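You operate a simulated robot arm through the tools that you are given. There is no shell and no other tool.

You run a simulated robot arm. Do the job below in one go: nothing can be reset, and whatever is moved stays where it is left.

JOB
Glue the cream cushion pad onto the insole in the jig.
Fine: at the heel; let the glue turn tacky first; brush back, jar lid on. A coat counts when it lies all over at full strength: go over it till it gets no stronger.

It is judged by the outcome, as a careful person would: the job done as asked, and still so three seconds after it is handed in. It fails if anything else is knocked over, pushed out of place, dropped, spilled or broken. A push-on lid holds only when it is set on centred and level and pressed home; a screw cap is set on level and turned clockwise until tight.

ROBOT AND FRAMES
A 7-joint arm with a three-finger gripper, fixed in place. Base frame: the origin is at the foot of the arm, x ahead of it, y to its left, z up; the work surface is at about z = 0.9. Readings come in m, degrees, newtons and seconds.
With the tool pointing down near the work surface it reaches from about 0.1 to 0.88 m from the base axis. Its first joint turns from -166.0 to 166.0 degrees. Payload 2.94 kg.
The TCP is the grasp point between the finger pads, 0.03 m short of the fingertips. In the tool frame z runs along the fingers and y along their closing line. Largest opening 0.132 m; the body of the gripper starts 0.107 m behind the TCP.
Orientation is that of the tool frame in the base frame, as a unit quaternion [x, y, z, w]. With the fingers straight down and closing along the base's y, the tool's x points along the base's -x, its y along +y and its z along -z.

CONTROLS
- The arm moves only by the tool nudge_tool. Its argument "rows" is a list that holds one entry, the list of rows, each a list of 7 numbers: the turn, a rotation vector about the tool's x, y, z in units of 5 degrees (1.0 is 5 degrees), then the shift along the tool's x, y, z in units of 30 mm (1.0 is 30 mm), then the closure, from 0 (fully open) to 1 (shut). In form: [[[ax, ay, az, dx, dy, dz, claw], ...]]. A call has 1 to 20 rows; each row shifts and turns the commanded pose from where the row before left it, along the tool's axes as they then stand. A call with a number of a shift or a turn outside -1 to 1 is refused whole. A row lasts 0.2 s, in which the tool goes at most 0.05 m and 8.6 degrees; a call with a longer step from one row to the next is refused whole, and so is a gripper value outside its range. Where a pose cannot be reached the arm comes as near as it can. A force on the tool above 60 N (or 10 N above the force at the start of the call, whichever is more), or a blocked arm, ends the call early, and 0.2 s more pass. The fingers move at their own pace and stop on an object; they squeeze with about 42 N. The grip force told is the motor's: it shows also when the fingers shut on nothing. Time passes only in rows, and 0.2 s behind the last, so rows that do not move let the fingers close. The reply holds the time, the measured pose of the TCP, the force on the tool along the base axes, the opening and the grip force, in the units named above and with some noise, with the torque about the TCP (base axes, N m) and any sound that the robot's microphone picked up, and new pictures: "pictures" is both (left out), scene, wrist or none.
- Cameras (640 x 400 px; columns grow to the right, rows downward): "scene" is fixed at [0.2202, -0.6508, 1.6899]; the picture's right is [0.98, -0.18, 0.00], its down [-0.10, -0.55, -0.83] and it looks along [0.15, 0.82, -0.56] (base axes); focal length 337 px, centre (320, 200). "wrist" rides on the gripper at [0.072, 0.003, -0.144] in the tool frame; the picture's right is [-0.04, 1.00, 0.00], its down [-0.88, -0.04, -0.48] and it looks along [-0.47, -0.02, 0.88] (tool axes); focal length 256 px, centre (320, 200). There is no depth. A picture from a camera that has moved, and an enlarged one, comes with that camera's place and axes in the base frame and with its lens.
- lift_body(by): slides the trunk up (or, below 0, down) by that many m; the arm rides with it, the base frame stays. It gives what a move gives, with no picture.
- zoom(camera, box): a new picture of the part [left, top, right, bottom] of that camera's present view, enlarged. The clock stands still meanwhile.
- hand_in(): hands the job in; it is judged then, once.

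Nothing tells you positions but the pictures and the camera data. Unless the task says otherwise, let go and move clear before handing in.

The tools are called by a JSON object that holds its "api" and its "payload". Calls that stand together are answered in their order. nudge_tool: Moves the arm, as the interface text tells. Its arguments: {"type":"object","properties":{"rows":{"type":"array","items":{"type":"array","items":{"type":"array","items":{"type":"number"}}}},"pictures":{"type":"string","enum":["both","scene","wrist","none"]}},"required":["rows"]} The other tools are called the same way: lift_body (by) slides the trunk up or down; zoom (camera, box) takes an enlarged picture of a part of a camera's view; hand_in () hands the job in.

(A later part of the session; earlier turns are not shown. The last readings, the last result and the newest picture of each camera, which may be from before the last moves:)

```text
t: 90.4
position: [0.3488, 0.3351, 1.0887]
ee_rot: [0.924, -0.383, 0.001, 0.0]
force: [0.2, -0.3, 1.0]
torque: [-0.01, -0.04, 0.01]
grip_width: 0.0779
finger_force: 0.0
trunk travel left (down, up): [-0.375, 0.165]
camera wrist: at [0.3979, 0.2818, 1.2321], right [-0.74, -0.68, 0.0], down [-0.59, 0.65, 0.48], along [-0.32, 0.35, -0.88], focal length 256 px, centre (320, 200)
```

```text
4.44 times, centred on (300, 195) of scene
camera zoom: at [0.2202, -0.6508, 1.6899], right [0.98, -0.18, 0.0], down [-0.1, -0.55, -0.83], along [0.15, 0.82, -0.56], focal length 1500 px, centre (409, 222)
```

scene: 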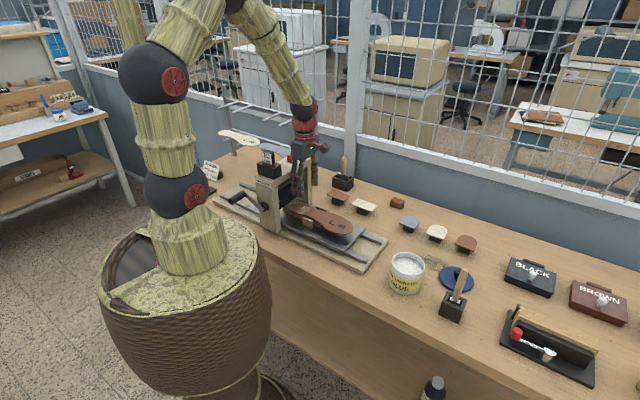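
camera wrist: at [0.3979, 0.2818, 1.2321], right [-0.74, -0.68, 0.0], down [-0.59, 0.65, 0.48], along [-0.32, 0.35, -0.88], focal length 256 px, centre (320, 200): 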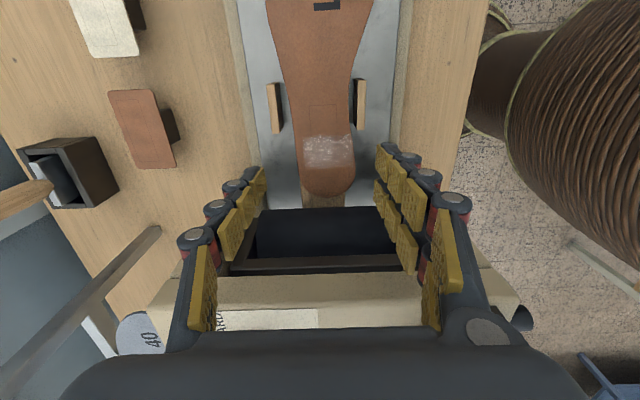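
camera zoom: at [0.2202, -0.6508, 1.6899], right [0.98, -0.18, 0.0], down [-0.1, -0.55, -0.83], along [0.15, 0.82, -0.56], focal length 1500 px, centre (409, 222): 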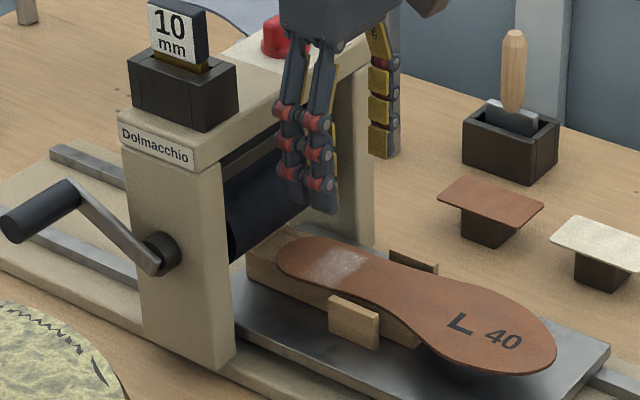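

I can see both stops, the heel and the film. For clearance from the machine I'll lean the wrist 8° towards the toe, then lower the fingers behind the stops.

{"api": "nudge_tool", "payload": {"rows": [[[0, -0.8, 0, -0.1, 0, 0, 0.41], [0, -0.8, 0, 0, 0, 0, 0.41], [0, 0, 0, 0.083, 0, 0.594, 0.41], [0, 0, 0, 0.083, 0, 0.594, 0.41], [0, 0, 0, 0.083, 0, 0.594, 0.41], [0, 0, 0, 0.083, 0, 0.594, 0.41], [0, 0, 0, 0, 0, 0, 0.41]]]}}

{"api": "zoom", "payload": {"camera": "wrist", "box": [200, 20, 440, 200]}}

{"api": "zoom", "payload": {"camera": "scene", "box": [250, 150, 350, 240]}}

```text
t: 92.0
position: [0.3461, 0.3387, 1.0162]
ee_rot: [0.921, -0.383, -0.064, -0.027]
force: [-0.4, -0.5, -0.2]
torque: [-0.01, -0.04, 0.0]
grip_width: 0.0778
finger_force: 0.1
trunk travel left (down, up): [-0.375, 0.165]
camera wrist: at [0.4093, 0.2718, 1.1487], right [-0.74, -0.68, 0.01], down [-0.54, 0.6, 0.59], along [-0.41, 0.43, -0.8], focal length 256 px, centre (320, 200)
```

scene: 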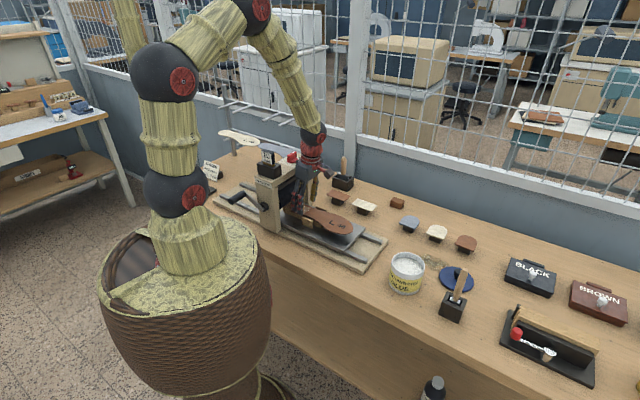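
wrist: 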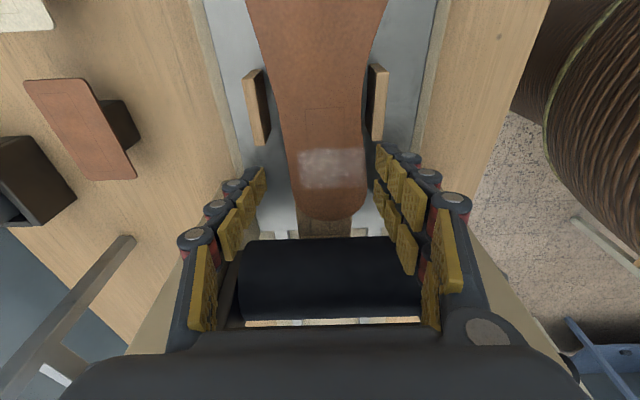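

```text
2.22 times, centred on (320, 110) of wrist
camera zoom: at [0.4093, 0.2718, 1.1487], right [-0.74, -0.68, 0.01], down [-0.54, 0.6, 0.59], along [-0.41, 0.43, -0.8], focal length 569 px, centre (320, 400)
```

zoom: 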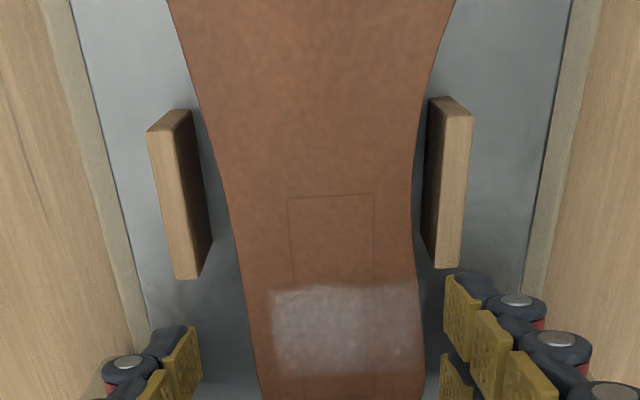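

```text
4.44 times, centred on (300, 195) of scene
camera zoom: at [0.2202, -0.6508, 1.6899], right [0.98, -0.18, 0.0], down [-0.1, -0.55, -0.83], along [0.15, 0.82, -0.56], focal length 1500 px, centre (409, 222)
```

zoom: 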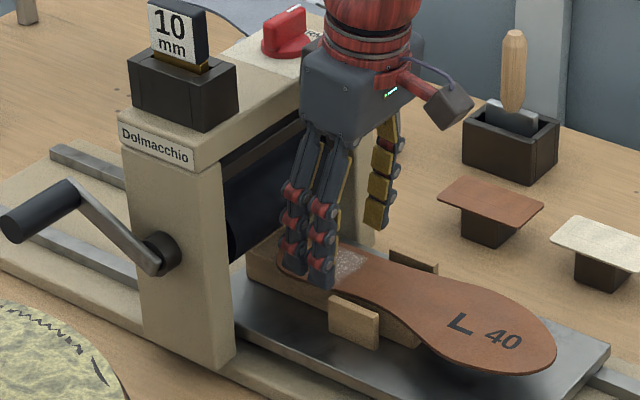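

{"api": "nudge_tool", "payload": {"rows": [[[0, 0, 0, 0.072, 0, 0.51, 0.41], [0, 0, 0, 0.072, 0, 0.51, 0.41], [0, 0, 0, 0, 0, 0, 0.41]]], "pictures": "none"}}

{"api": "nudge_tool", "payload": {"rows": [[[0, 0, 0, 0.1, 0, -0.014, 0.41], [0, 0, 0, 0.1, 0, -0.014, 0.41], [0, 0, 0, 0.13, 0, -0.018, 0.41], [0, 0, 0, 0.13, 0, -0.018, 0.41], [0, 0, 0, 0.13, 0, -0.018, 0.41], [0, 0, 0, 0.13, 0, -0.018, 0.41]]]}}

{"api": "zoom", "payload": {"camera": "scene", "box": [250, 150, 350, 240]}}

```text
t: 92.8
position: [0.3414, 0.3339, 0.9871]
ee_rot: [0.921, -0.382, -0.066, -0.024]
force: [-20.5, -15.1, 11.8]
torque: [-0.59, 0.35, -0.77]
grip_width: 0.1001
finger_force: 14.7
trunk travel left (down, up): [-0.375, 0.165]
```

```text
t: 94.2
position: [0.3608, 0.3214, 0.9876]
ee_rot: [0.922, -0.381, -0.064, -0.027]
force: [-21.2, -17.1, 18.5]
torque: [-0.95, 0.46, -0.6]
grip_width: 0.105
finger_force: 18.1
trunk travel left (down, up): [-0.375, 0.165]
camera wrist: at [0.4231, 0.2541, 1.1198], right [-0.74, -0.68, 0.01], down [-0.54, 0.59, 0.59], along [-0.4, 0.43, -0.8], focal length 256 px, centre (320, 200)
```

scene: 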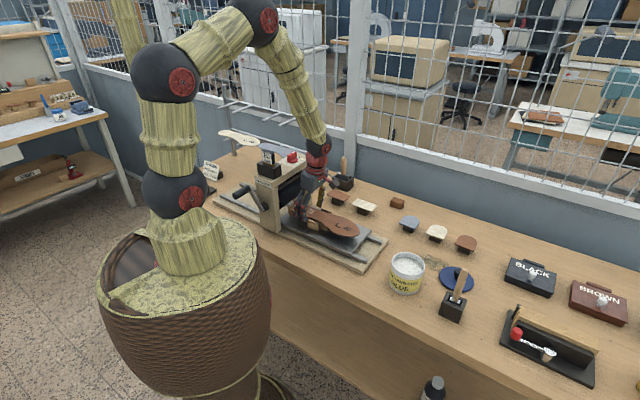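
wrist: 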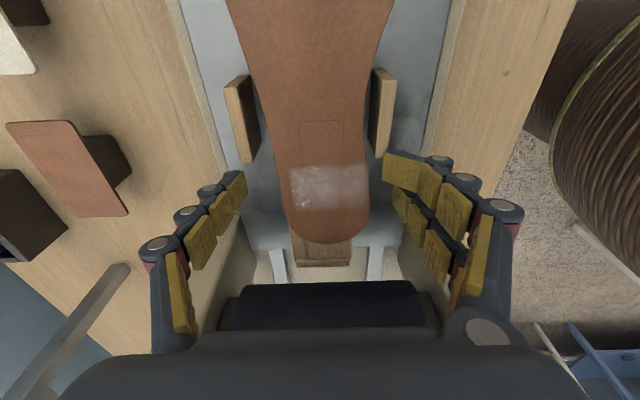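

```text
4.44 times, centred on (300, 195) of scene
camera zoom: at [0.2202, -0.6508, 1.6899], right [0.98, -0.18, 0.0], down [-0.1, -0.55, -0.83], along [0.15, 0.82, -0.56], focal length 1500 px, centre (409, 222)
```

zoom: 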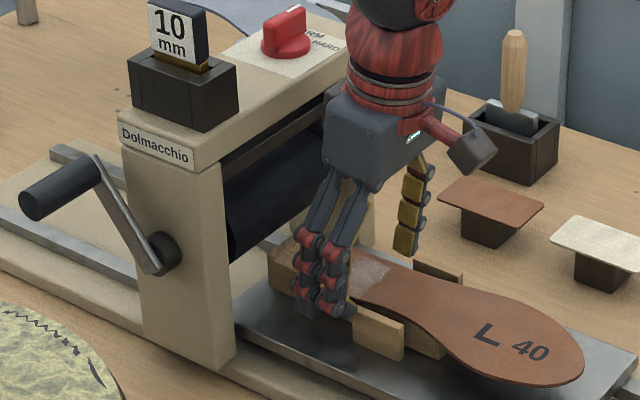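

The fingertips are bearing on the steel plate, with an upward force and the fingers splayed. I'll rise a few millimetres to relieve that before pushing on.

{"api": "nudge_tool", "payload": {"rows": [[[0, 0, 0, -0.014, 0, -0.1, 0.41], [0, 0, 0, -0.014, 0, -0.1, 0.41], [0, 0, 0, 0, 0, 0, 0.41]]], "pictures": "wrist"}}

{"api": "zoom", "payload": {"camera": "wrist", "box": [200, 40, 440, 240]}}

{"api": "zoom", "payload": {"camera": "scene", "box": [280, 180, 350, 240]}}

```text
t: 95.0
position: [0.3615, 0.3213, 0.9922]
ee_rot: [0.922, -0.381, -0.064, -0.028]
force: [-14.1, -15.8, 19.9]
torque: [-1.14, 0.56, -0.39]
grip_width: 0.1017
finger_force: 17.1
trunk travel left (down, up): [-0.375, 0.165]
camera wrist: at [0.4247, 0.2548, 1.1254], right [-0.74, -0.68, 0.0], down [-0.54, 0.59, 0.59], along [-0.4, 0.44, -0.8], focal length 256 px, centre (320, 200)
```

wrist: 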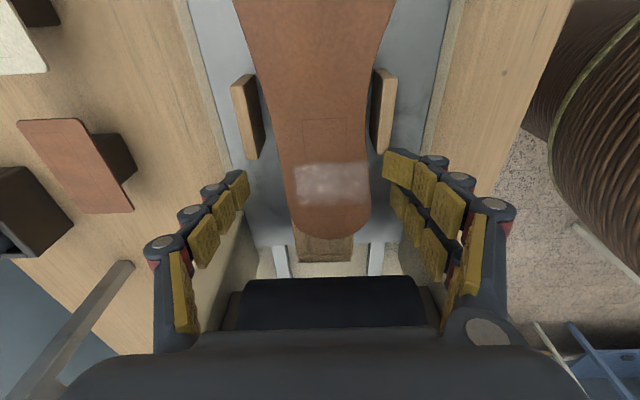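

```text
2.00 times, centred on (320, 140) of wrist
camera zoom: at [0.4247, 0.2548, 1.1254], right [-0.74, -0.68, 0.0], down [-0.54, 0.59, 0.59], along [-0.4, 0.44, -0.8], focal length 512 px, centre (320, 320)
```

zoom: 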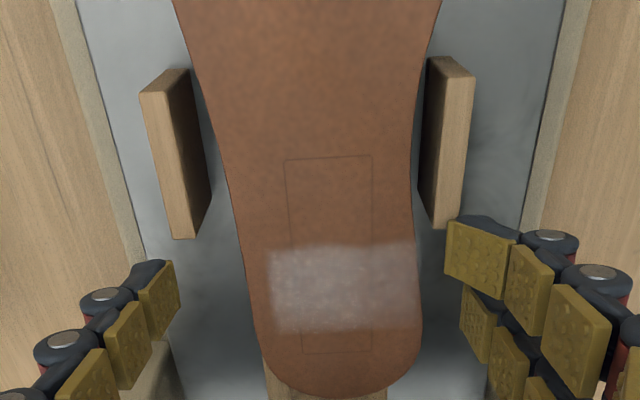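

```text
6.67 times, centred on (315, 210) of scene
camera zoom: at [0.2202, -0.6508, 1.6899], right [0.98, -0.18, 0.0], down [-0.1, -0.55, -0.83], along [0.15, 0.82, -0.56], focal length 2249 px, centre (353, 133)
```

zoom: 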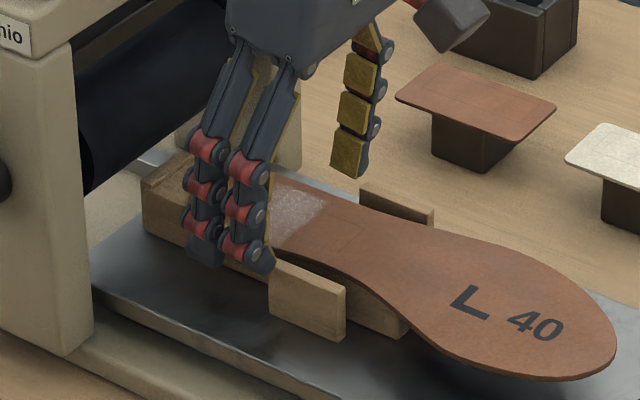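

I see now: the double finger went down outside the front stop instead of behind it. I'll use that, opening slightly, sliding forward until the fingers straddle both stops, and gripping them lightly from outside to roll the carriage.

{"api": "nudge_tool", "payload": {"rows": [[[0, 0, 0, 0, 0, 0, 0.17], [0, 0, 0, 0, 0, 0, 0.17], [0, 0, 0, 0.2, 0, -0.028, 0.17], [0, 0, 0, 0.2, 0, -0.028, 0.17], [0, 0, 0, 0.2, 0, -0.028, 0.17], [0, 0, 0, 0.2, 0, -0.028, 0.17], [0, 0, 0, 0, 0, 0, 0.17]]], "pictures": "wrist"}}

{"api": "zoom", "payload": {"camera": "wrist", "box": [200, 40, 440, 240]}}

{"api": "zoom", "payload": {"camera": "scene", "box": [280, 180, 350, 240]}}

```text
t: 96.6
position: [0.3801, 0.306, 0.9896]
ee_rot: [0.921, -0.382, -0.064, -0.027]
force: [-0.2, 0.3, 0.2]
torque: [-0.02, 0.0, -0.02]
grip_width: 0.1097
finger_force: 0.0
trunk travel left (down, up): [-0.375, 0.165]
camera wrist: at [0.4429, 0.2398, 1.1216], right [-0.74, -0.68, 0.01], down [-0.54, 0.6, 0.59], along [-0.41, 0.43, -0.81], focal length 256 px, centre (320, 200)
```

wrist: 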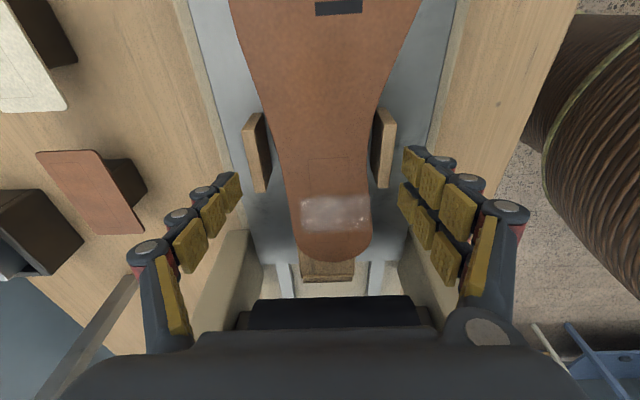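

```text
2.00 times, centred on (320, 140) of wrist
camera zoom: at [0.4429, 0.2398, 1.1216], right [-0.74, -0.68, 0.01], down [-0.54, 0.6, 0.59], along [-0.41, 0.43, -0.81], focal length 512 px, centre (320, 320)
```

zoom: 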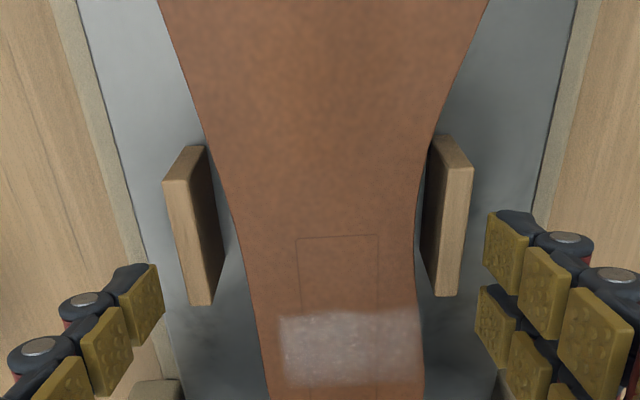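

```text
6.67 times, centred on (315, 210) of scene
camera zoom: at [0.2202, -0.6508, 1.6899], right [0.98, -0.18, 0.0], down [-0.1, -0.55, -0.83], along [0.15, 0.82, -0.56], focal length 2249 px, centre (353, 133)
```

zoom: 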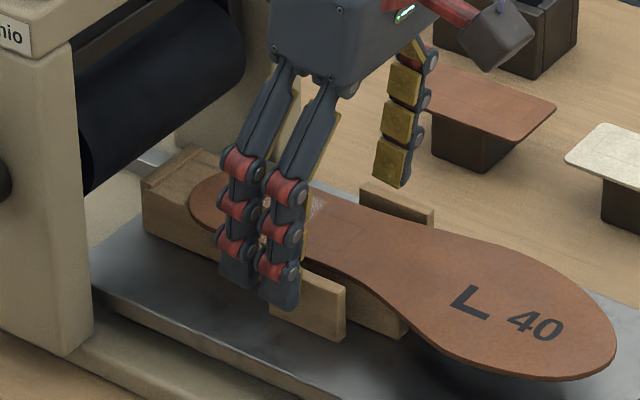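

{"api": "nudge_tool", "payload": {"rows": [[[0, 0, 0, 0.22, 0, -0.031, 0.17], [0, 0, 0, 0.22, 0, -0.031, 0.17], [0, 0, 0, 0.22, 0, -0.031, 0.17], [0, 0, 0, 0, 0, 0, 0.3], [0, 0, 0, 0, 0, 0, 0.36], [0, 0, 0, 0, 0, 0, 0.36], [0, 0, 0, 0, 0, 0, 0.36]]], "pictures": "wrist"}}

{"api": "zoom", "payload": {"camera": "wrist", "box": [200, 40, 440, 240]}}

{"api": "zoom", "payload": {"camera": "scene", "box": [280, 180, 350, 240]}}

```text
t: 98.2
position: [0.3945, 0.2917, 0.9903]
ee_rot: [0.922, -0.381, -0.065, -0.026]
force: [0.4, 1.4, 2.7]
torque: [0.09, 0.03, 0.11]
grip_width: 0.0916
finger_force: 39.2
trunk travel left (down, up): [-0.375, 0.165]
camera wrist: at [0.4575, 0.224, 1.1222], right [-0.74, -0.68, 0.01], down [-0.54, 0.6, 0.59], along [-0.4, 0.43, -0.81], focal length 256 px, centre (320, 200)
```

wrist: 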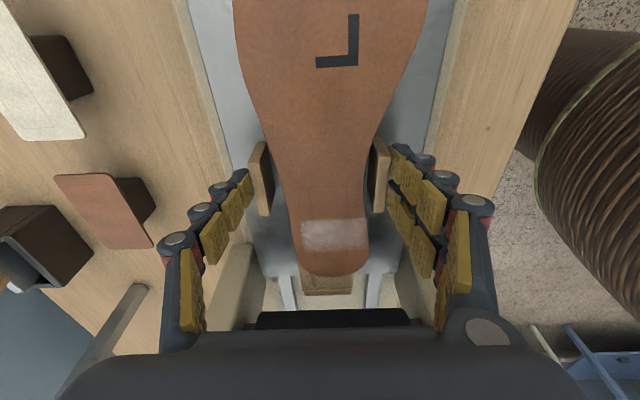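

```text
2.00 times, centred on (320, 140) of wrist
camera zoom: at [0.4575, 0.224, 1.1222], right [-0.74, -0.68, 0.01], down [-0.54, 0.6, 0.59], along [-0.4, 0.43, -0.81], focal length 512 px, centre (320, 320)
```

zoom: 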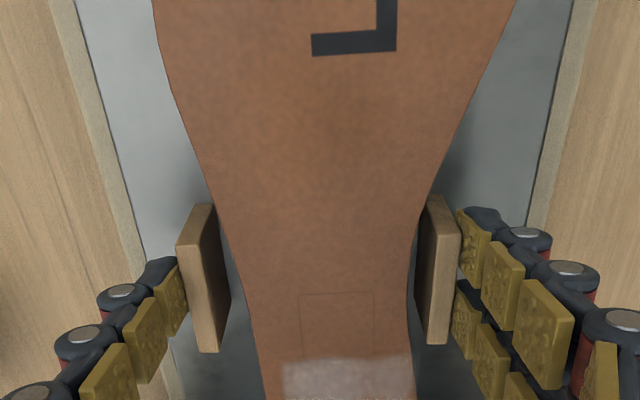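

```text
6.67 times, centred on (315, 210) of scene
camera zoom: at [0.2202, -0.6508, 1.6899], right [0.98, -0.18, 0.0], down [-0.1, -0.55, -0.83], along [0.15, 0.82, -0.56], focal length 2249 px, centre (353, 133)
```

zoom: 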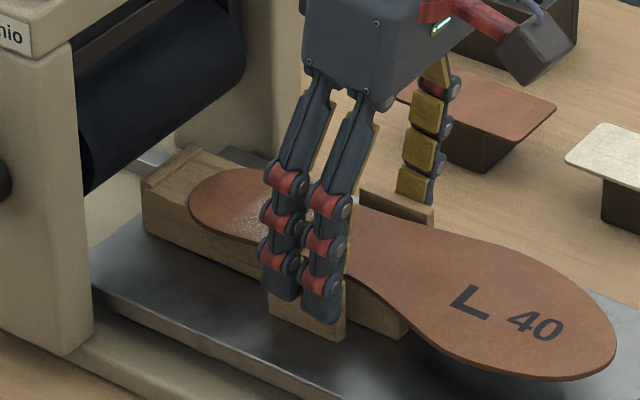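

I have a firm grip on both stops. Rolling the carriage out about 30 mm towards its original place.

{"api": "nudge_tool", "payload": {"rows": [[[0, 0, 0, 0.05, 0, -0.007, 0.36], [0, 0, 0, 0.099, 0, -0.014, 0.36], [0, 0, 0, 0.099, 0, -0.014, 0.36], [0, 0, 0, 0.099, 0, -0.014, 0.36], [0, 0, 0, 0.099, 0, -0.014, 0.36], [0, 0, 0, 0.099, 0, -0.014, 0.36], [0, 0, 0, 0.099, 0, -0.014, 0.36], [0, 0, 0, 0.099, 0, -0.014, 0.36], [0, 0, 0, 0.099, 0, -0.014, 0.36], [0, 0, 0, 0.099, 0, -0.014, 0.36], [0, 0, 0, 0.05, 0, -0.007, 0.36], [0, 0, 0, 0, 0, 0, 0.36]]]}}

{"api": "zoom", "payload": {"camera": "scene", "box": [280, 180, 350, 240]}}

{"api": "zoom", "payload": {"camera": "scene", "box": [240, 140, 400, 260]}}

```text
t: 100.8
position: [0.4157, 0.2692, 0.9902]
ee_rot: [0.922, -0.382, -0.066, -0.025]
force: [-3.7, 0.4, -22.1]
torque: [-0.29, -0.76, 0.21]
grip_width: 0.0915
finger_force: 44.7
trunk travel left (down, up): [-0.375, 0.165]
camera wrist: at [0.479, 0.2032, 1.1224], right [-0.74, -0.68, 0.01], down [-0.54, 0.6, 0.59], along [-0.41, 0.43, -0.8], focal length 256 px, centre (320, 200)
```

scene: 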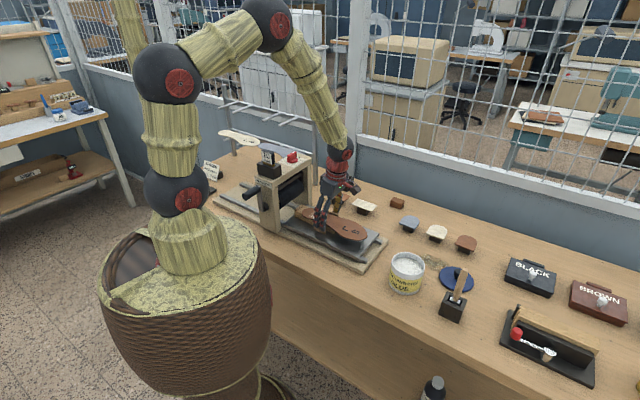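
wrist: 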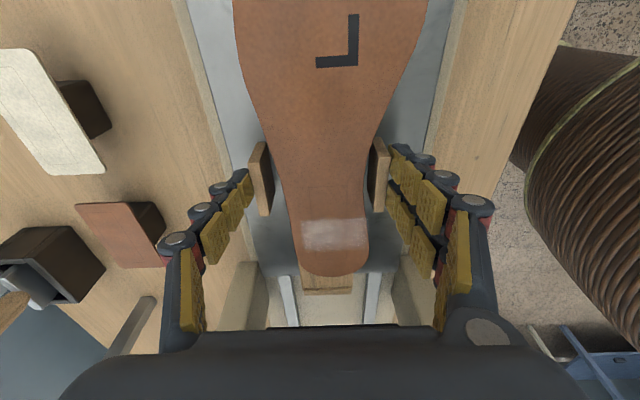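

```text
6.67 times, centred on (315, 210) of scene
camera zoom: at [0.2202, -0.6508, 1.6899], right [0.98, -0.18, 0.0], down [-0.1, -0.55, -0.83], along [0.15, 0.82, -0.56], focal length 2249 px, centre (353, 133)
```

zoom: 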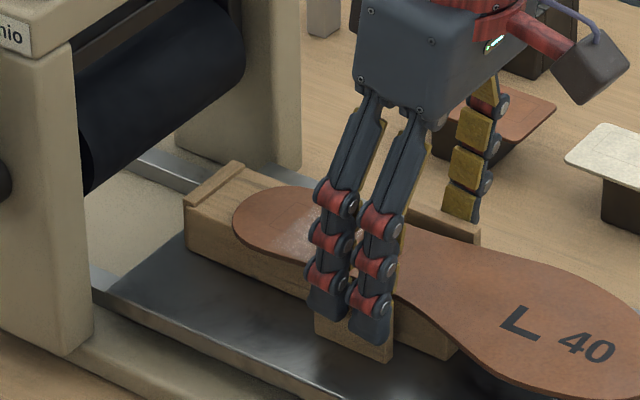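

```text
3.33 times, centred on (320, 200) of scene
camera zoom: at [0.2202, -0.6508, 1.6899], right [0.98, -0.18, 0.0], down [-0.1, -0.55, -0.83], along [0.15, 0.82, -0.56], focal length 1125 px, centre (320, 200)
```

zoom: 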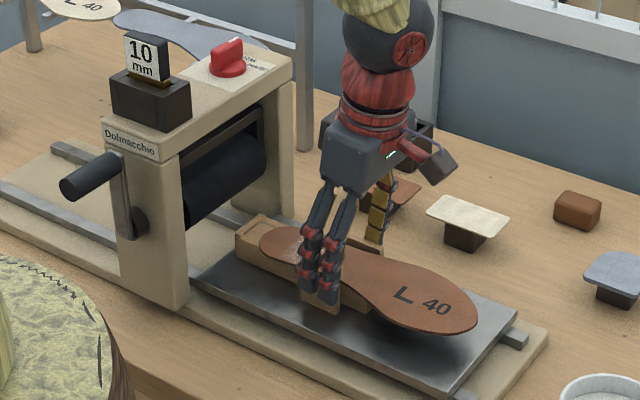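

The crank is upright again and the carriage is back at its original spot. I'll release the stops, rise and straighten the tool.

{"api": "nudge_tool", "payload": {"rows": [[[0, 0, 0, 0, 0, 0, 0.25], [0, 0, 0, 0, 0, 0, 0.12], [0, 0, 0, 0, 0, 0, 0.1], [0, 0, 0, 0, 0, -0.5, 0.1], [0, 0, 0, 0, 0, -0.8, 0.1], [0, 0, 0, 0, 0, -1, 0.1], [0, 0, 0, 0, 0, -1, 0.1], [0, 0.8, 0, 0, 0, 0, 0.5], [0, 0.8, 0, 0, 0, 0, 0.8], [0, 0, 0, 0, 0, 0, 1], [0, 0, 0, 0, 0, 0, 1]]]}}

{"api": "zoom", "payload": {"camera": "scene", "box": [280, 180, 350, 240]}}

{"api": "zoom", "payload": {"camera": "wrist", "box": [200, 0, 440, 180]}}

```text
t: 103.2
position: [0.4257, 0.2615, 1.0878]
ee_rot: [0.924, -0.383, 0.0, 0.0]
force: [0.4, -0.1, 0.3]
torque: [-0.02, 0.0, 0.02]
grip_width: 0.0554
finger_force: 1.3
trunk travel left (down, up): [-0.375, 0.165]
camera wrist: at [0.4741, 0.2078, 1.2324], right [-0.74, -0.68, 0.0], down [-0.59, 0.65, 0.48], along [-0.32, 0.35, -0.88], focal length 256 px, centre (320, 200)
```

scene: 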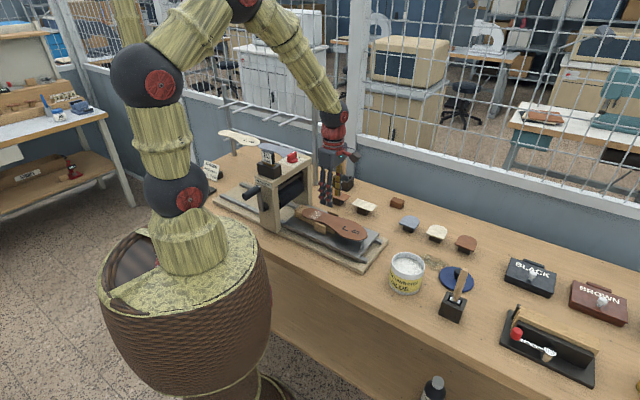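
wrist: 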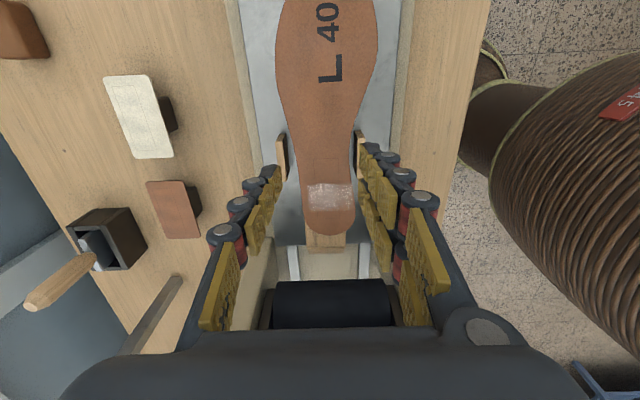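

```text
6.67 times, centred on (315, 210) of scene
camera zoom: at [0.2202, -0.6508, 1.6899], right [0.98, -0.18, 0.0], down [-0.1, -0.55, -0.83], along [0.15, 0.82, -0.56], focal length 2249 px, centre (353, 133)
```

zoom: 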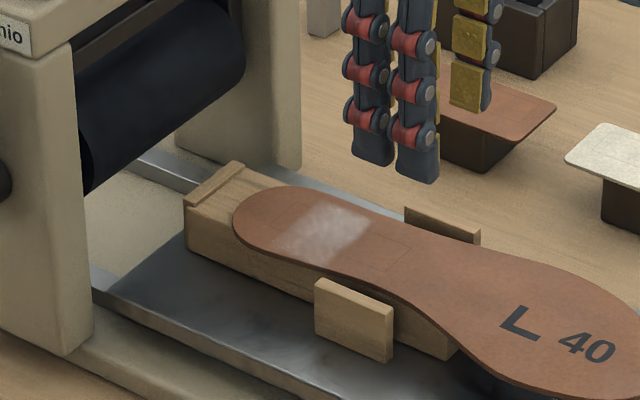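

```text
2.22 times, centred on (320, 90) of wrist
camera zoom: at [0.4741, 0.2078, 1.2324], right [-0.74, -0.68, 0.0], down [-0.59, 0.65, 0.48], along [-0.32, 0.35, -0.88], focal length 569 px, centre (320, 444)
```

zoom: 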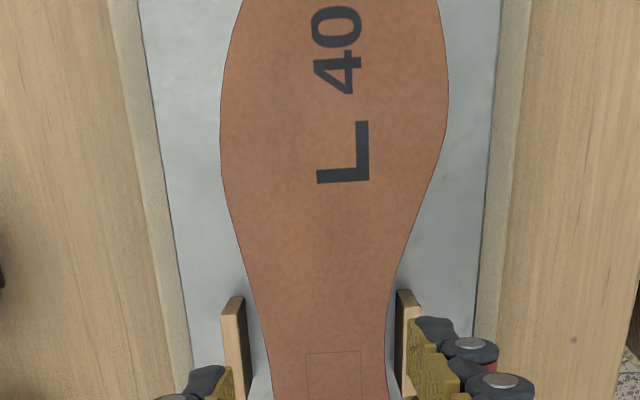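

The carriage matches its starting spot and the film is intact. The insole is still about 12 mm off its heel stop, so I'll go round to the toe and nudge it back gently with two fingertips.

{"api": "nudge_tool", "payload": {"rows": [[[0, 0, 0, 0.94, 0.05, 0, 0.73], [0, 0, 0, 0.94, 0.05, 0, 0.73], [0, 0, 0, 0.94, 0.05, 0, 0.73], [0, 0, 0, 0.94, 0.05, 0, 0.73], [0, 0, 0, 0.94, 0.05, 0, 0.73], [0, 0, 0, 0.94, 0.05, 0, 0.73], [0, 0, 0, 0, 0, 0, 0.73]]]}}

{"api": "zoom", "payload": {"camera": "wrist", "box": [200, 0, 440, 200]}}

{"api": "zoom", "payload": {"camera": "scene", "box": [290, 170, 410, 270]}}

```text
t: 104.8
position: [0.5397, 0.1337, 1.0896]
ee_rot: [0.924, -0.383, 0.001, 0.0]
force: [0.5, -0.3, 0.4]
torque: [0.04, 0.01, 0.02]
grip_width: 0.0358
finger_force: 0.0
trunk travel left (down, up): [-0.375, 0.165]
camera wrist: at [0.5876, 0.0805, 1.2326], right [-0.74, -0.68, 0.0], down [-0.59, 0.65, 0.48], along [-0.32, 0.35, -0.88], focal length 256 px, centre (320, 200)
```

scene: 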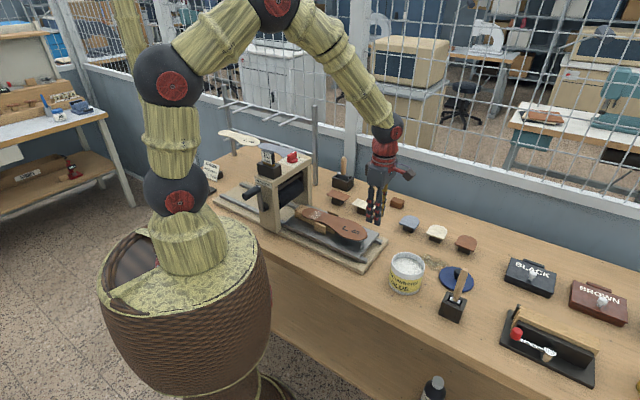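
wrist: 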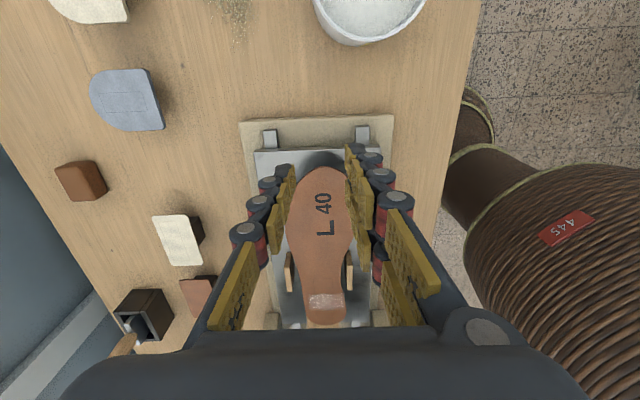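

```text
2.00 times, centred on (320, 100) of wrist
camera zoom: at [0.5876, 0.0805, 1.2326], right [-0.74, -0.68, 0.0], down [-0.59, 0.65, 0.48], along [-0.32, 0.35, -0.88], focal length 512 px, centre (320, 400)
```

zoom: 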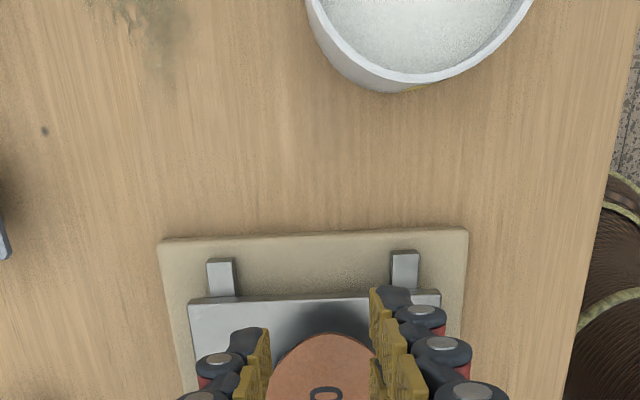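

```text
4.00 times, centred on (350, 220) of scene
camera zoom: at [0.2202, -0.6508, 1.6899], right [0.98, -0.18, 0.0], down [-0.1, -0.55, -0.83], along [0.15, 0.82, -0.56], focal length 1350 px, centre (200, 120)
```

zoom: 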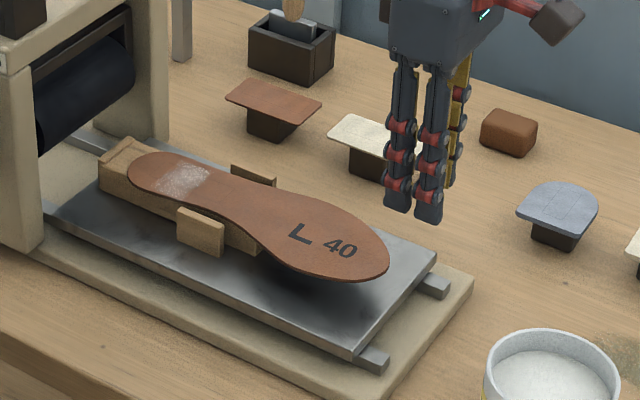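

{"api": "nudge_tool", "payload": {"rows": [[[0, 0, 0, 0.2, 0.1, 0, 0.73], [0, 0, 0, 0, 0, 0.8, 0.73], [0, 0, 0, 0, 0, 0.8, 0.73], [0, 0, 0, 0, 0, 0.8, 0.73], [0, 0, 0, 0, 0, 0.75, 0.73], [0, 0, 0, 0, 0, 0, 0.73]]], "pictures": "wrist"}}

{"api": "zoom", "payload": {"camera": "wrist", "box": [200, 40, 440, 240]}}

{"api": "zoom", "payload": {"camera": "scene", "box": [300, 190, 400, 270]}}

```text
t: 106.2
position: [0.5407, 0.1299, 0.9925]
ee_rot: [0.924, -0.384, 0.0, 0.0]
force: [-0.6, -0.2, -0.7]
torque: [0.0, -0.03, 0.02]
grip_width: 0.0356
finger_force: 0.0
trunk travel left (down, up): [-0.375, 0.165]
camera wrist: at [0.5891, 0.0752, 1.1364], right [-0.74, -0.68, 0.0], down [-0.59, 0.65, 0.48], along [-0.32, 0.35, -0.88], focal length 256 px, centre (320, 200)
```

wrist: 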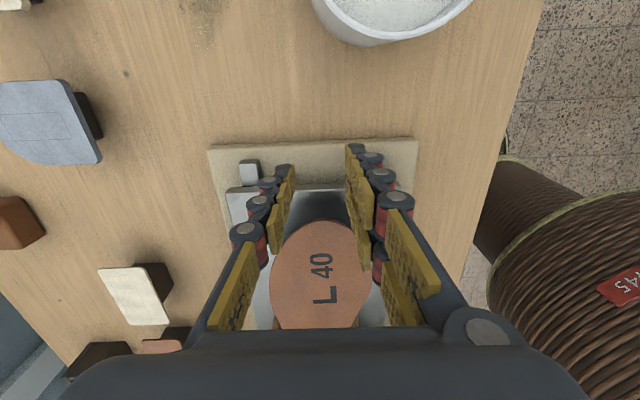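

```text
2.00 times, centred on (320, 140) of wrist
camera zoom: at [0.5891, 0.0752, 1.1364], right [-0.74, -0.68, 0.0], down [-0.59, 0.65, 0.48], along [-0.32, 0.35, -0.88], focal length 512 px, centre (320, 320)
```

zoom: 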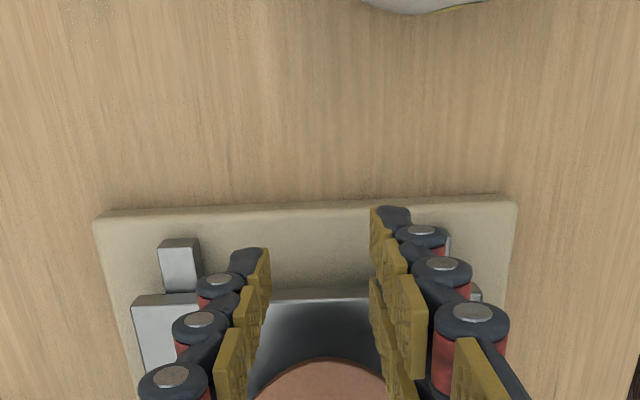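

```text
5.00 times, centred on (350, 230) of scene
camera zoom: at [0.2202, -0.6508, 1.6899], right [0.98, -0.18, 0.0], down [-0.1, -0.55, -0.83], along [0.15, 0.82, -0.56], focal length 1687 px, centre (170, 50)
```

zoom: 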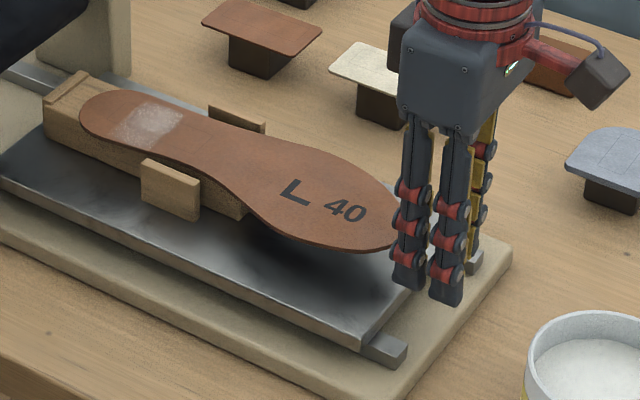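

{"api": "nudge_tool", "payload": {"rows": [[[0, 0, 0, -0.12, 0, 0, 0.73], [0, 0, 0, -0.12, 0, 0, 0.73], [0, 0, 0, -0.12, 0, 0, 0.73], [0, 0, 0, -0.1, 0, 0, 0.73], [0, 0, 0, -0.1, 0, 0, 0.73], [0, 0, 0, -0.1, 0, 0, 0.73]]], "pictures": "none"}}

{"api": "zoom", "payload": {"camera": "scene", "box": [280, 180, 400, 270]}}

```text
t: 107.6
position: [0.5269, 0.1417, 0.9941]
ee_rot: [0.924, -0.382, 0.0, 0.001]
force: [0.2, -0.7, -0.4]
torque: [-0.05, 0.01, 0.0]
grip_width: 0.0359
finger_force: 0.1
trunk travel left (down, up): [-0.375, 0.165]
```

```text
4.44 times, centred on (340, 225) of scene
camera zoom: at [0.2202, -0.6508, 1.6899], right [0.98, -0.18, 0.0], down [-0.1, -0.55, -0.83], along [0.15, 0.82, -0.56], focal length 1500 px, centre (231, 89)
```

zoom: 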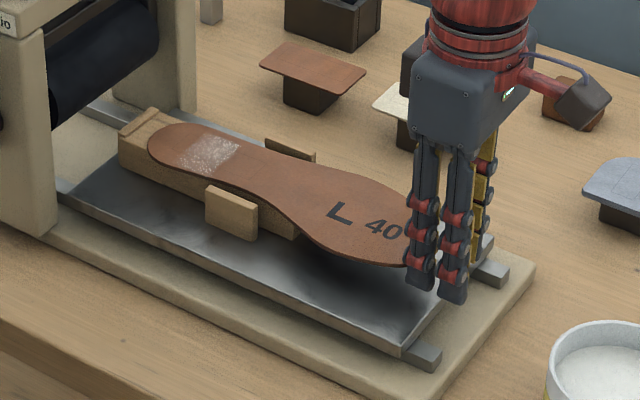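

{"api": "nudge_tool", "payload": {"rows": [[[0, 0, 0, -0.1, 0, 0, 0.73], [0, 0, 0, -0.1, 0, 0, 0.73], [0, 0, 0, -0.1, 0, 0, 0.73]]], "pictures": "wrist"}}

{"api": "zoom", "payload": {"camera": "scene", "box": [280, 180, 400, 270]}}

```text
t: 108.4
position: [0.5213, 0.1494, 0.9944]
ee_rot: [0.924, -0.382, 0.0, 0.0]
force: [-0.3, -0.1, 0.1]
torque: [0.02, 0.01, 0.03]
grip_width: 0.0354
finger_force: 0.1
trunk travel left (down, up): [-0.375, 0.165]
camera wrist: at [0.569, 0.0958, 1.138], right [-0.74, -0.68, 0.0], down [-0.59, 0.65, 0.48], along [-0.32, 0.35, -0.88], focal length 256 px, centre (320, 200)
```

wrist: 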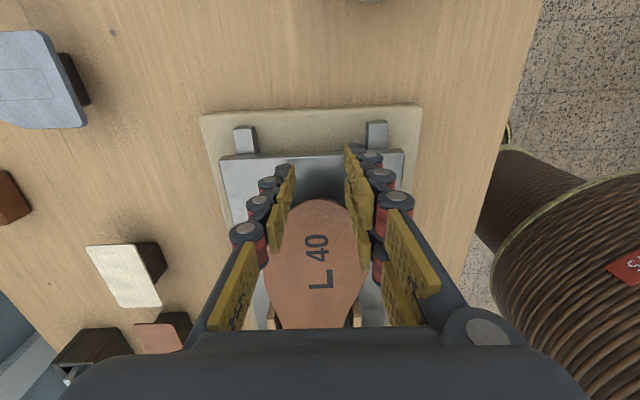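

```text
4.44 times, centred on (340, 225) of scene
camera zoom: at [0.2202, -0.6508, 1.6899], right [0.98, -0.18, 0.0], down [-0.1, -0.55, -0.83], along [0.15, 0.82, -0.56], focal length 1500 px, centre (231, 89)
```

zoom: 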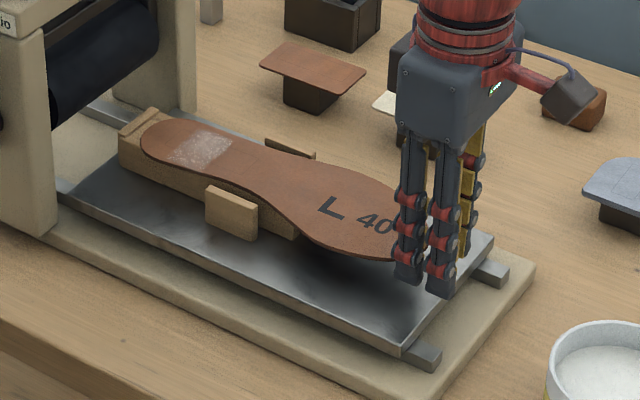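

The insole slides back and the carriage stays put. About 2–3 mm more.

{"api": "nudge_tool", "payload": {"rows": [[[0, 0, 0, -0.05, 0, 0, 0.73], [0, 0, 0, -0.04, 0, 0, 0.73], [0, 0, 0, 0, 0, 0, 0.73]]], "pictures": "none"}}

{"api": "zoom", "payload": {"camera": "scene", "box": [280, 190, 350, 240]}}

```text
t: 109.2
position: [0.5195, 0.1498, 0.9955]
ee_rot: [0.924, -0.383, 0.0, -0.001]
force: [-0.2, -1.6, 0.7]
torque: [-0.02, 0.01, 0.0]
grip_width: 0.0359
finger_force: 0.0
trunk travel left (down, up): [-0.375, 0.165]
```

```text
8.00 times, centred on (315, 215) of scene
camera zoom: at [0.2202, -0.6508, 1.6899], right [0.98, -0.18, 0.0], down [-0.1, -0.55, -0.83], along [0.15, 0.82, -0.56], focal length 2699 px, centre (360, 80)
```

zoom: 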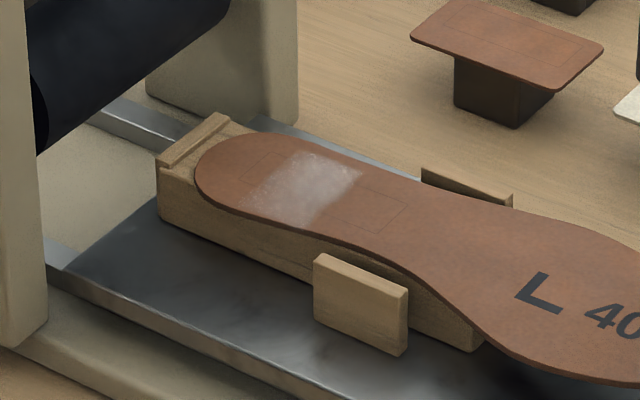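

The insole is back against its stop, with the carriage and crank where they began. I'll go back to the brush.

{"api": "nudge_tool", "payload": {"rows": [[[0, 0, 0, 0.4, 0, 0, 0.73], [0, 0, 0, 0, 0, -1, 0.6], [0, 0, 0, 0, 0, -1, 0.5], [0, 0, 0, 0, 0, -1, 0.5], [0, 0, 0, 0, 0, -1, 0.5], [0, 0, 0, 0, 0, -1, 0.5], [0, 0, 0, 0, 0, -1, 0.5], [0, 0, 0, 0, 0, -0.7, 0.5], [0, 0, 0, 0.987, 0.233, 0, 0.5], [0, 0, 0, 0.987, 0.233, 0, 0.5], [0, 0, 0, 0.987, 0.233, 0, 0.5], [0, 0, 0, 0.987, 0.233, 0, 0.5], [0, 0, 0, 0.987, 0.233, 0, 0.5], [0, 0, 0, 0.987, 0.233, 0, 0.5], [0, 0, 0, 0.987, 0.233, 0, 0.5], [0, 0, 0, 0.987, 0.233, 0, 0.5], [0, 0, 0, 0.987, 0.233, 0, 0.5], [0, 0, 0, 0.987, 0.233, 0, 0.5]]], "pictures": "none"}}

{"api": "nudge_tool", "payload": {"rows": [[[0, 0, 1, 0, 0, 0, 0.5], [0, 0, 1, 0, 0, 0, 0.5], [0, 0, 1, 0, 0, 0, 0.5], [0, 0, 1, 0, 0, 0, 0.5], [0, 0, 1, 0, 0, 0, 0.5], [0, 0, 1, 0, 0, 0, 0.5], [0, 0, 1, 0, 0, 0, 0.5], [0, 0, 1, 0, 0, 0, 0.5], [0, 0, 1, 0, 0, 0, 0.5], [0, 0, 1, 0, 0, 0, 0.5], [0, 0, 1, 0, 0, 0, 0.5], [0, 0, 1, 0, 0, 0, 0.5], [0, 0, 1, 0, 0, 0, 0.5], [0, 0, 1, 0, 0, 0, 0.5], [0, 0, 1, 0, 0, 0, 0.5], [0, 0, 1, 0, 0, 0, 0.5], [0, 0, 1, 0, 0, 0, 0.5], [0, 0, 1, 0, 0, 0, 0.5], [0, 0, 0, 0, 0, 0, 0.5]]]}}

{"api": "zoom", "payload": {"camera": "wrist", "box": [280, 80, 360, 160]}}

{"api": "zoom", "payload": {"camera": "scene", "box": [280, 190, 350, 240]}}

```text
t: 113.0
position: [0.6875, -0.1173, 1.1925]
ee_rot: [0.924, -0.382, -0.002, 0.0]
force: [0.4, -0.8, -0.1]
torque: [0.06, 0.01, -0.03]
grip_width: 0.066
finger_force: 0.1
trunk travel left (down, up): [-0.375, 0.165]
```

```text
t: 117.0
position: [0.6873, -0.1171, 1.1963]
ee_rot: [-0.383, 0.924, 0.0, 0.0]
force: [0.6, 0.7, 1.1]
torque: [-0.04, 0.02, 0.0]
grip_width: 0.0661
finger_force: 0.1
trunk travel left (down, up): [-0.375, 0.165]
camera wrist: at [0.6338, -0.1658, 1.3391], right [-0.68, 0.74, 0.0], down [0.65, 0.59, 0.48], along [0.35, 0.32, -0.88], focal length 256 px, centre (320, 200)
```

scene: 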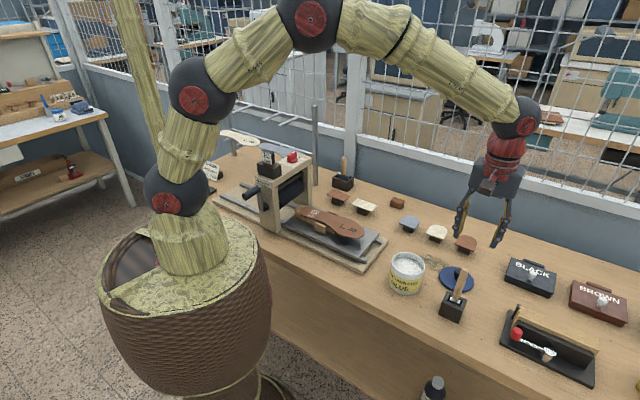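
wrist: 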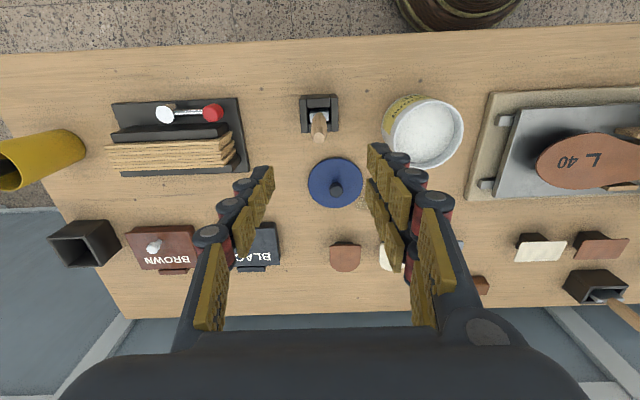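

```text
5.00 times, centred on (320, 120) of wrist
camera zoom: at [0.6338, -0.1658, 1.3391], right [-0.68, 0.74, 0.0], down [0.65, 0.59, 0.48], along [0.35, 0.32, -0.88], focal length 1280 px, centre (320, 600)
```

zoom: 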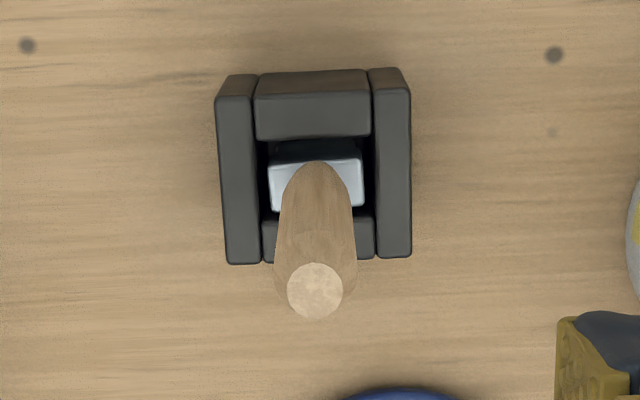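

```text
8.00 times, centred on (315, 215) of scene
camera zoom: at [0.2202, -0.6508, 1.6899], right [0.98, -0.18, 0.0], down [-0.1, -0.55, -0.83], along [0.15, 0.82, -0.56], focal length 2699 px, centre (360, 80)
```

zoom: 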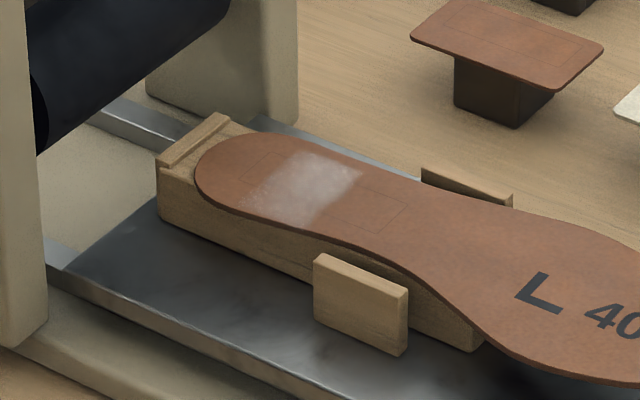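

The brush is lined up. I'll descend, grip and lift it.

{"api": "nudge_tool", "payload": {"rows": [[[0, 0, 0, 0, 0, 0.9, 0.5], [0, 0, 0, 0, 0, 0.9, 0.5], [0, 0, 0, 0, 0, 0.9, 0.5], [0, 0, 0, 0, 0, 0.9, 0.5], [0, 0, 0, 0, 0, 0.9, 0.5], [0, 0, 0, 0, 0, 0.9, 0.5], [0, 0, 0, 0, 0, 0, 0.5], [0, 0, 0, 0, 0, 0, 0.8], [0, 0, 0, 0, 0, 0, 1], [0, 0, 0, 0, 0, 0, 1], [0, 0, 0, 0, 0, 0, 1], [0, 0, 0, 0, 0, 0, 1], [0, 0, 0, 0, 0, 0, 1]]], "pictures": "none"}}

{"api": "nudge_tool", "payload": {"rows": [[[0, 0, 0, 0, 0, -0.2, 1], [0, 0, 0, 0, 0, -0.5, 1], [0, 0, 0, 0, 0, -0.8, 1], [0, 0, 0, 0, 0, -0.8, 1], [0, 0, 0, 0, 0, -0.8, 1], [0, 0, 0, 0, 0, -0.8, 1], [0, 0, 0, 0, 0, -0.5, 1], [0, 0, 0, -0.146, 0.84, 0, 1], [0, 0, 0, -0.146, 0.84, 0, 1], [0, 0, 0, -0.146, 0.84, 0, 1], [0, 0, 0, -0.146, 0.84, 0, 1], [0, 0, 0, -0.146, 0.84, 0, 1], [0, 0, 0, -0.146, 0.84, 0, 1], [0, 0, 0, 0, 0, 0, 1]]]}}

{"api": "zoom", "payload": {"camera": "wrist", "box": [240, 60, 420, 200]}}

{"api": "zoom", "payload": {"camera": "scene", "box": [370, 200, 450, 300]}}

```text
t: 119.8
position: [0.6862, -0.1168, 1.034]
ee_rot: [-0.382, 0.924, 0.0, 0.0]
force: [1.1, -0.9, 0.6]
torque: [-0.04, -0.01, 0.04]
grip_width: 0.0166
finger_force: 39.8
trunk travel left (down, up): [-0.375, 0.165]
```

```text
t: 122.8
position: [0.6012, 0.0101, 1.1668]
ee_rot: [-0.383, 0.924, 0.0, 0.0]
force: [-0.4, -0.3, -0.8]
torque: [-0.01, 0.0, 0.0]
grip_width: 0.0165
finger_force: 41.6
trunk travel left (down, up): [-0.375, 0.165]
camera wrist: at [0.5479, -0.0393, 1.3103], right [-0.68, 0.74, 0.0], down [0.65, 0.59, 0.48], along [0.35, 0.32, -0.88], focal length 256 px, centre (320, 200)
```

scene: 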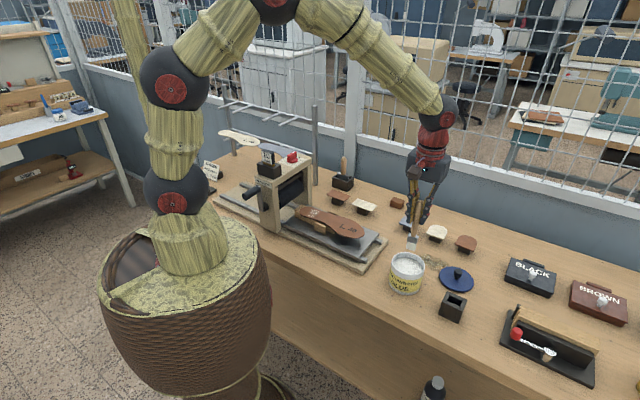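
wrist: 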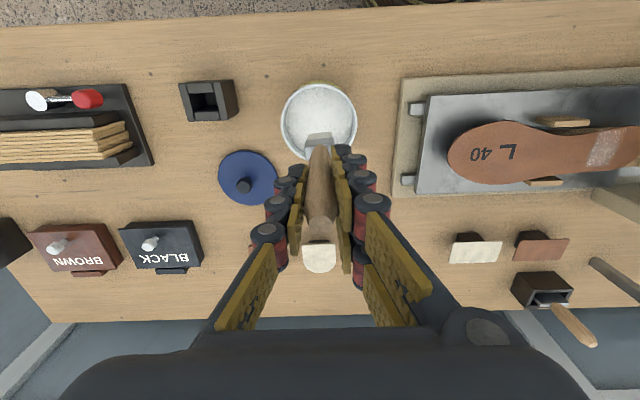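

```text
2.86 times, centred on (330, 130) of wrist
camera zoom: at [0.5479, -0.0393, 1.3103], right [-0.68, 0.74, 0.0], down [0.65, 0.59, 0.48], along [0.35, 0.32, -0.88], focal length 731 px, centre (291, 400)
```

zoom: 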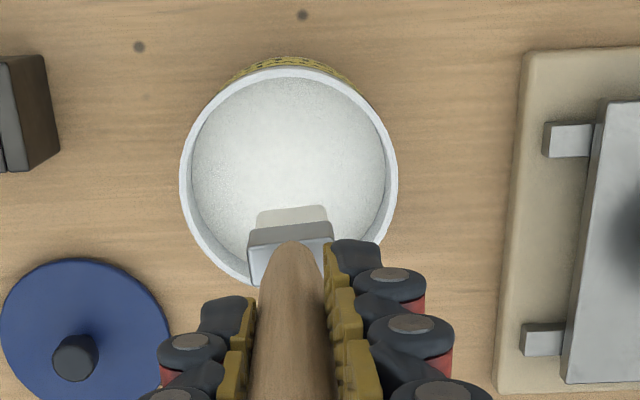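

```text
4.00 times, centred on (410, 250) of scene
camera zoom: at [0.2202, -0.6508, 1.6899], right [0.98, -0.18, 0.0], down [-0.1, -0.55, -0.83], along [0.15, 0.82, -0.56], focal length 1350 px, centre (-40, 0)
```

zoom: 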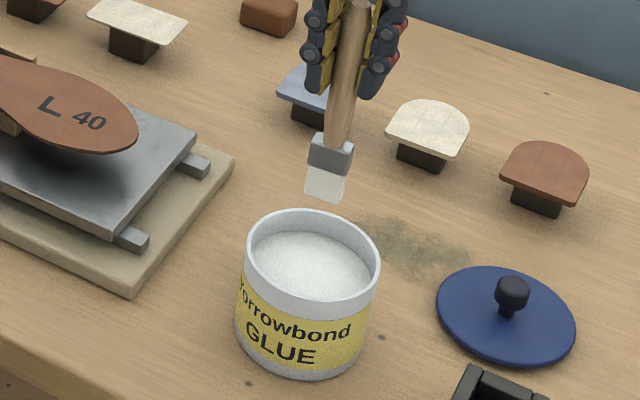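

{"api": "nudge_tool", "payload": {"rows": [[[0, 0, 0, 0.1, 0, 0.7, 1], [0, 0, 0, 0, 0, 0.8, 1], [0, 0, 0, 0, 0, 0.7, 1], [0, 0, 0, 0, 0, 0, 1]]], "pictures": "none"}}

{"api": "nudge_tool", "payload": {"rows": [[[0, 0, 0, 0, 0, 0.07, 1], [0, 0, 0, 0, 0, 0.07, 1], [0, 0, 0, 0, 0, 0, 1]]], "pictures": "none"}}

```text
t: 123.8
position: [0.5978, 0.0055, 1.0995]
ee_rot: [-0.382, 0.924, 0.0, 0.0]
force: [-0.6, -0.1, -0.5]
torque: [0.03, -0.03, -0.02]
grip_width: 0.0165
finger_force: 42.0
trunk travel left (down, up): [-0.375, 0.165]
```

```text
t: 124.6
position: [0.596, 0.0072, 1.094]
ee_rot: [-0.382, 0.924, 0.0, 0.0]
force: [0.4, -0.3, 0.0]
torque: [0.02, 0.02, 0.05]
grip_width: 0.0165
finger_force: 41.9
trunk travel left (down, up): [-0.375, 0.165]
```

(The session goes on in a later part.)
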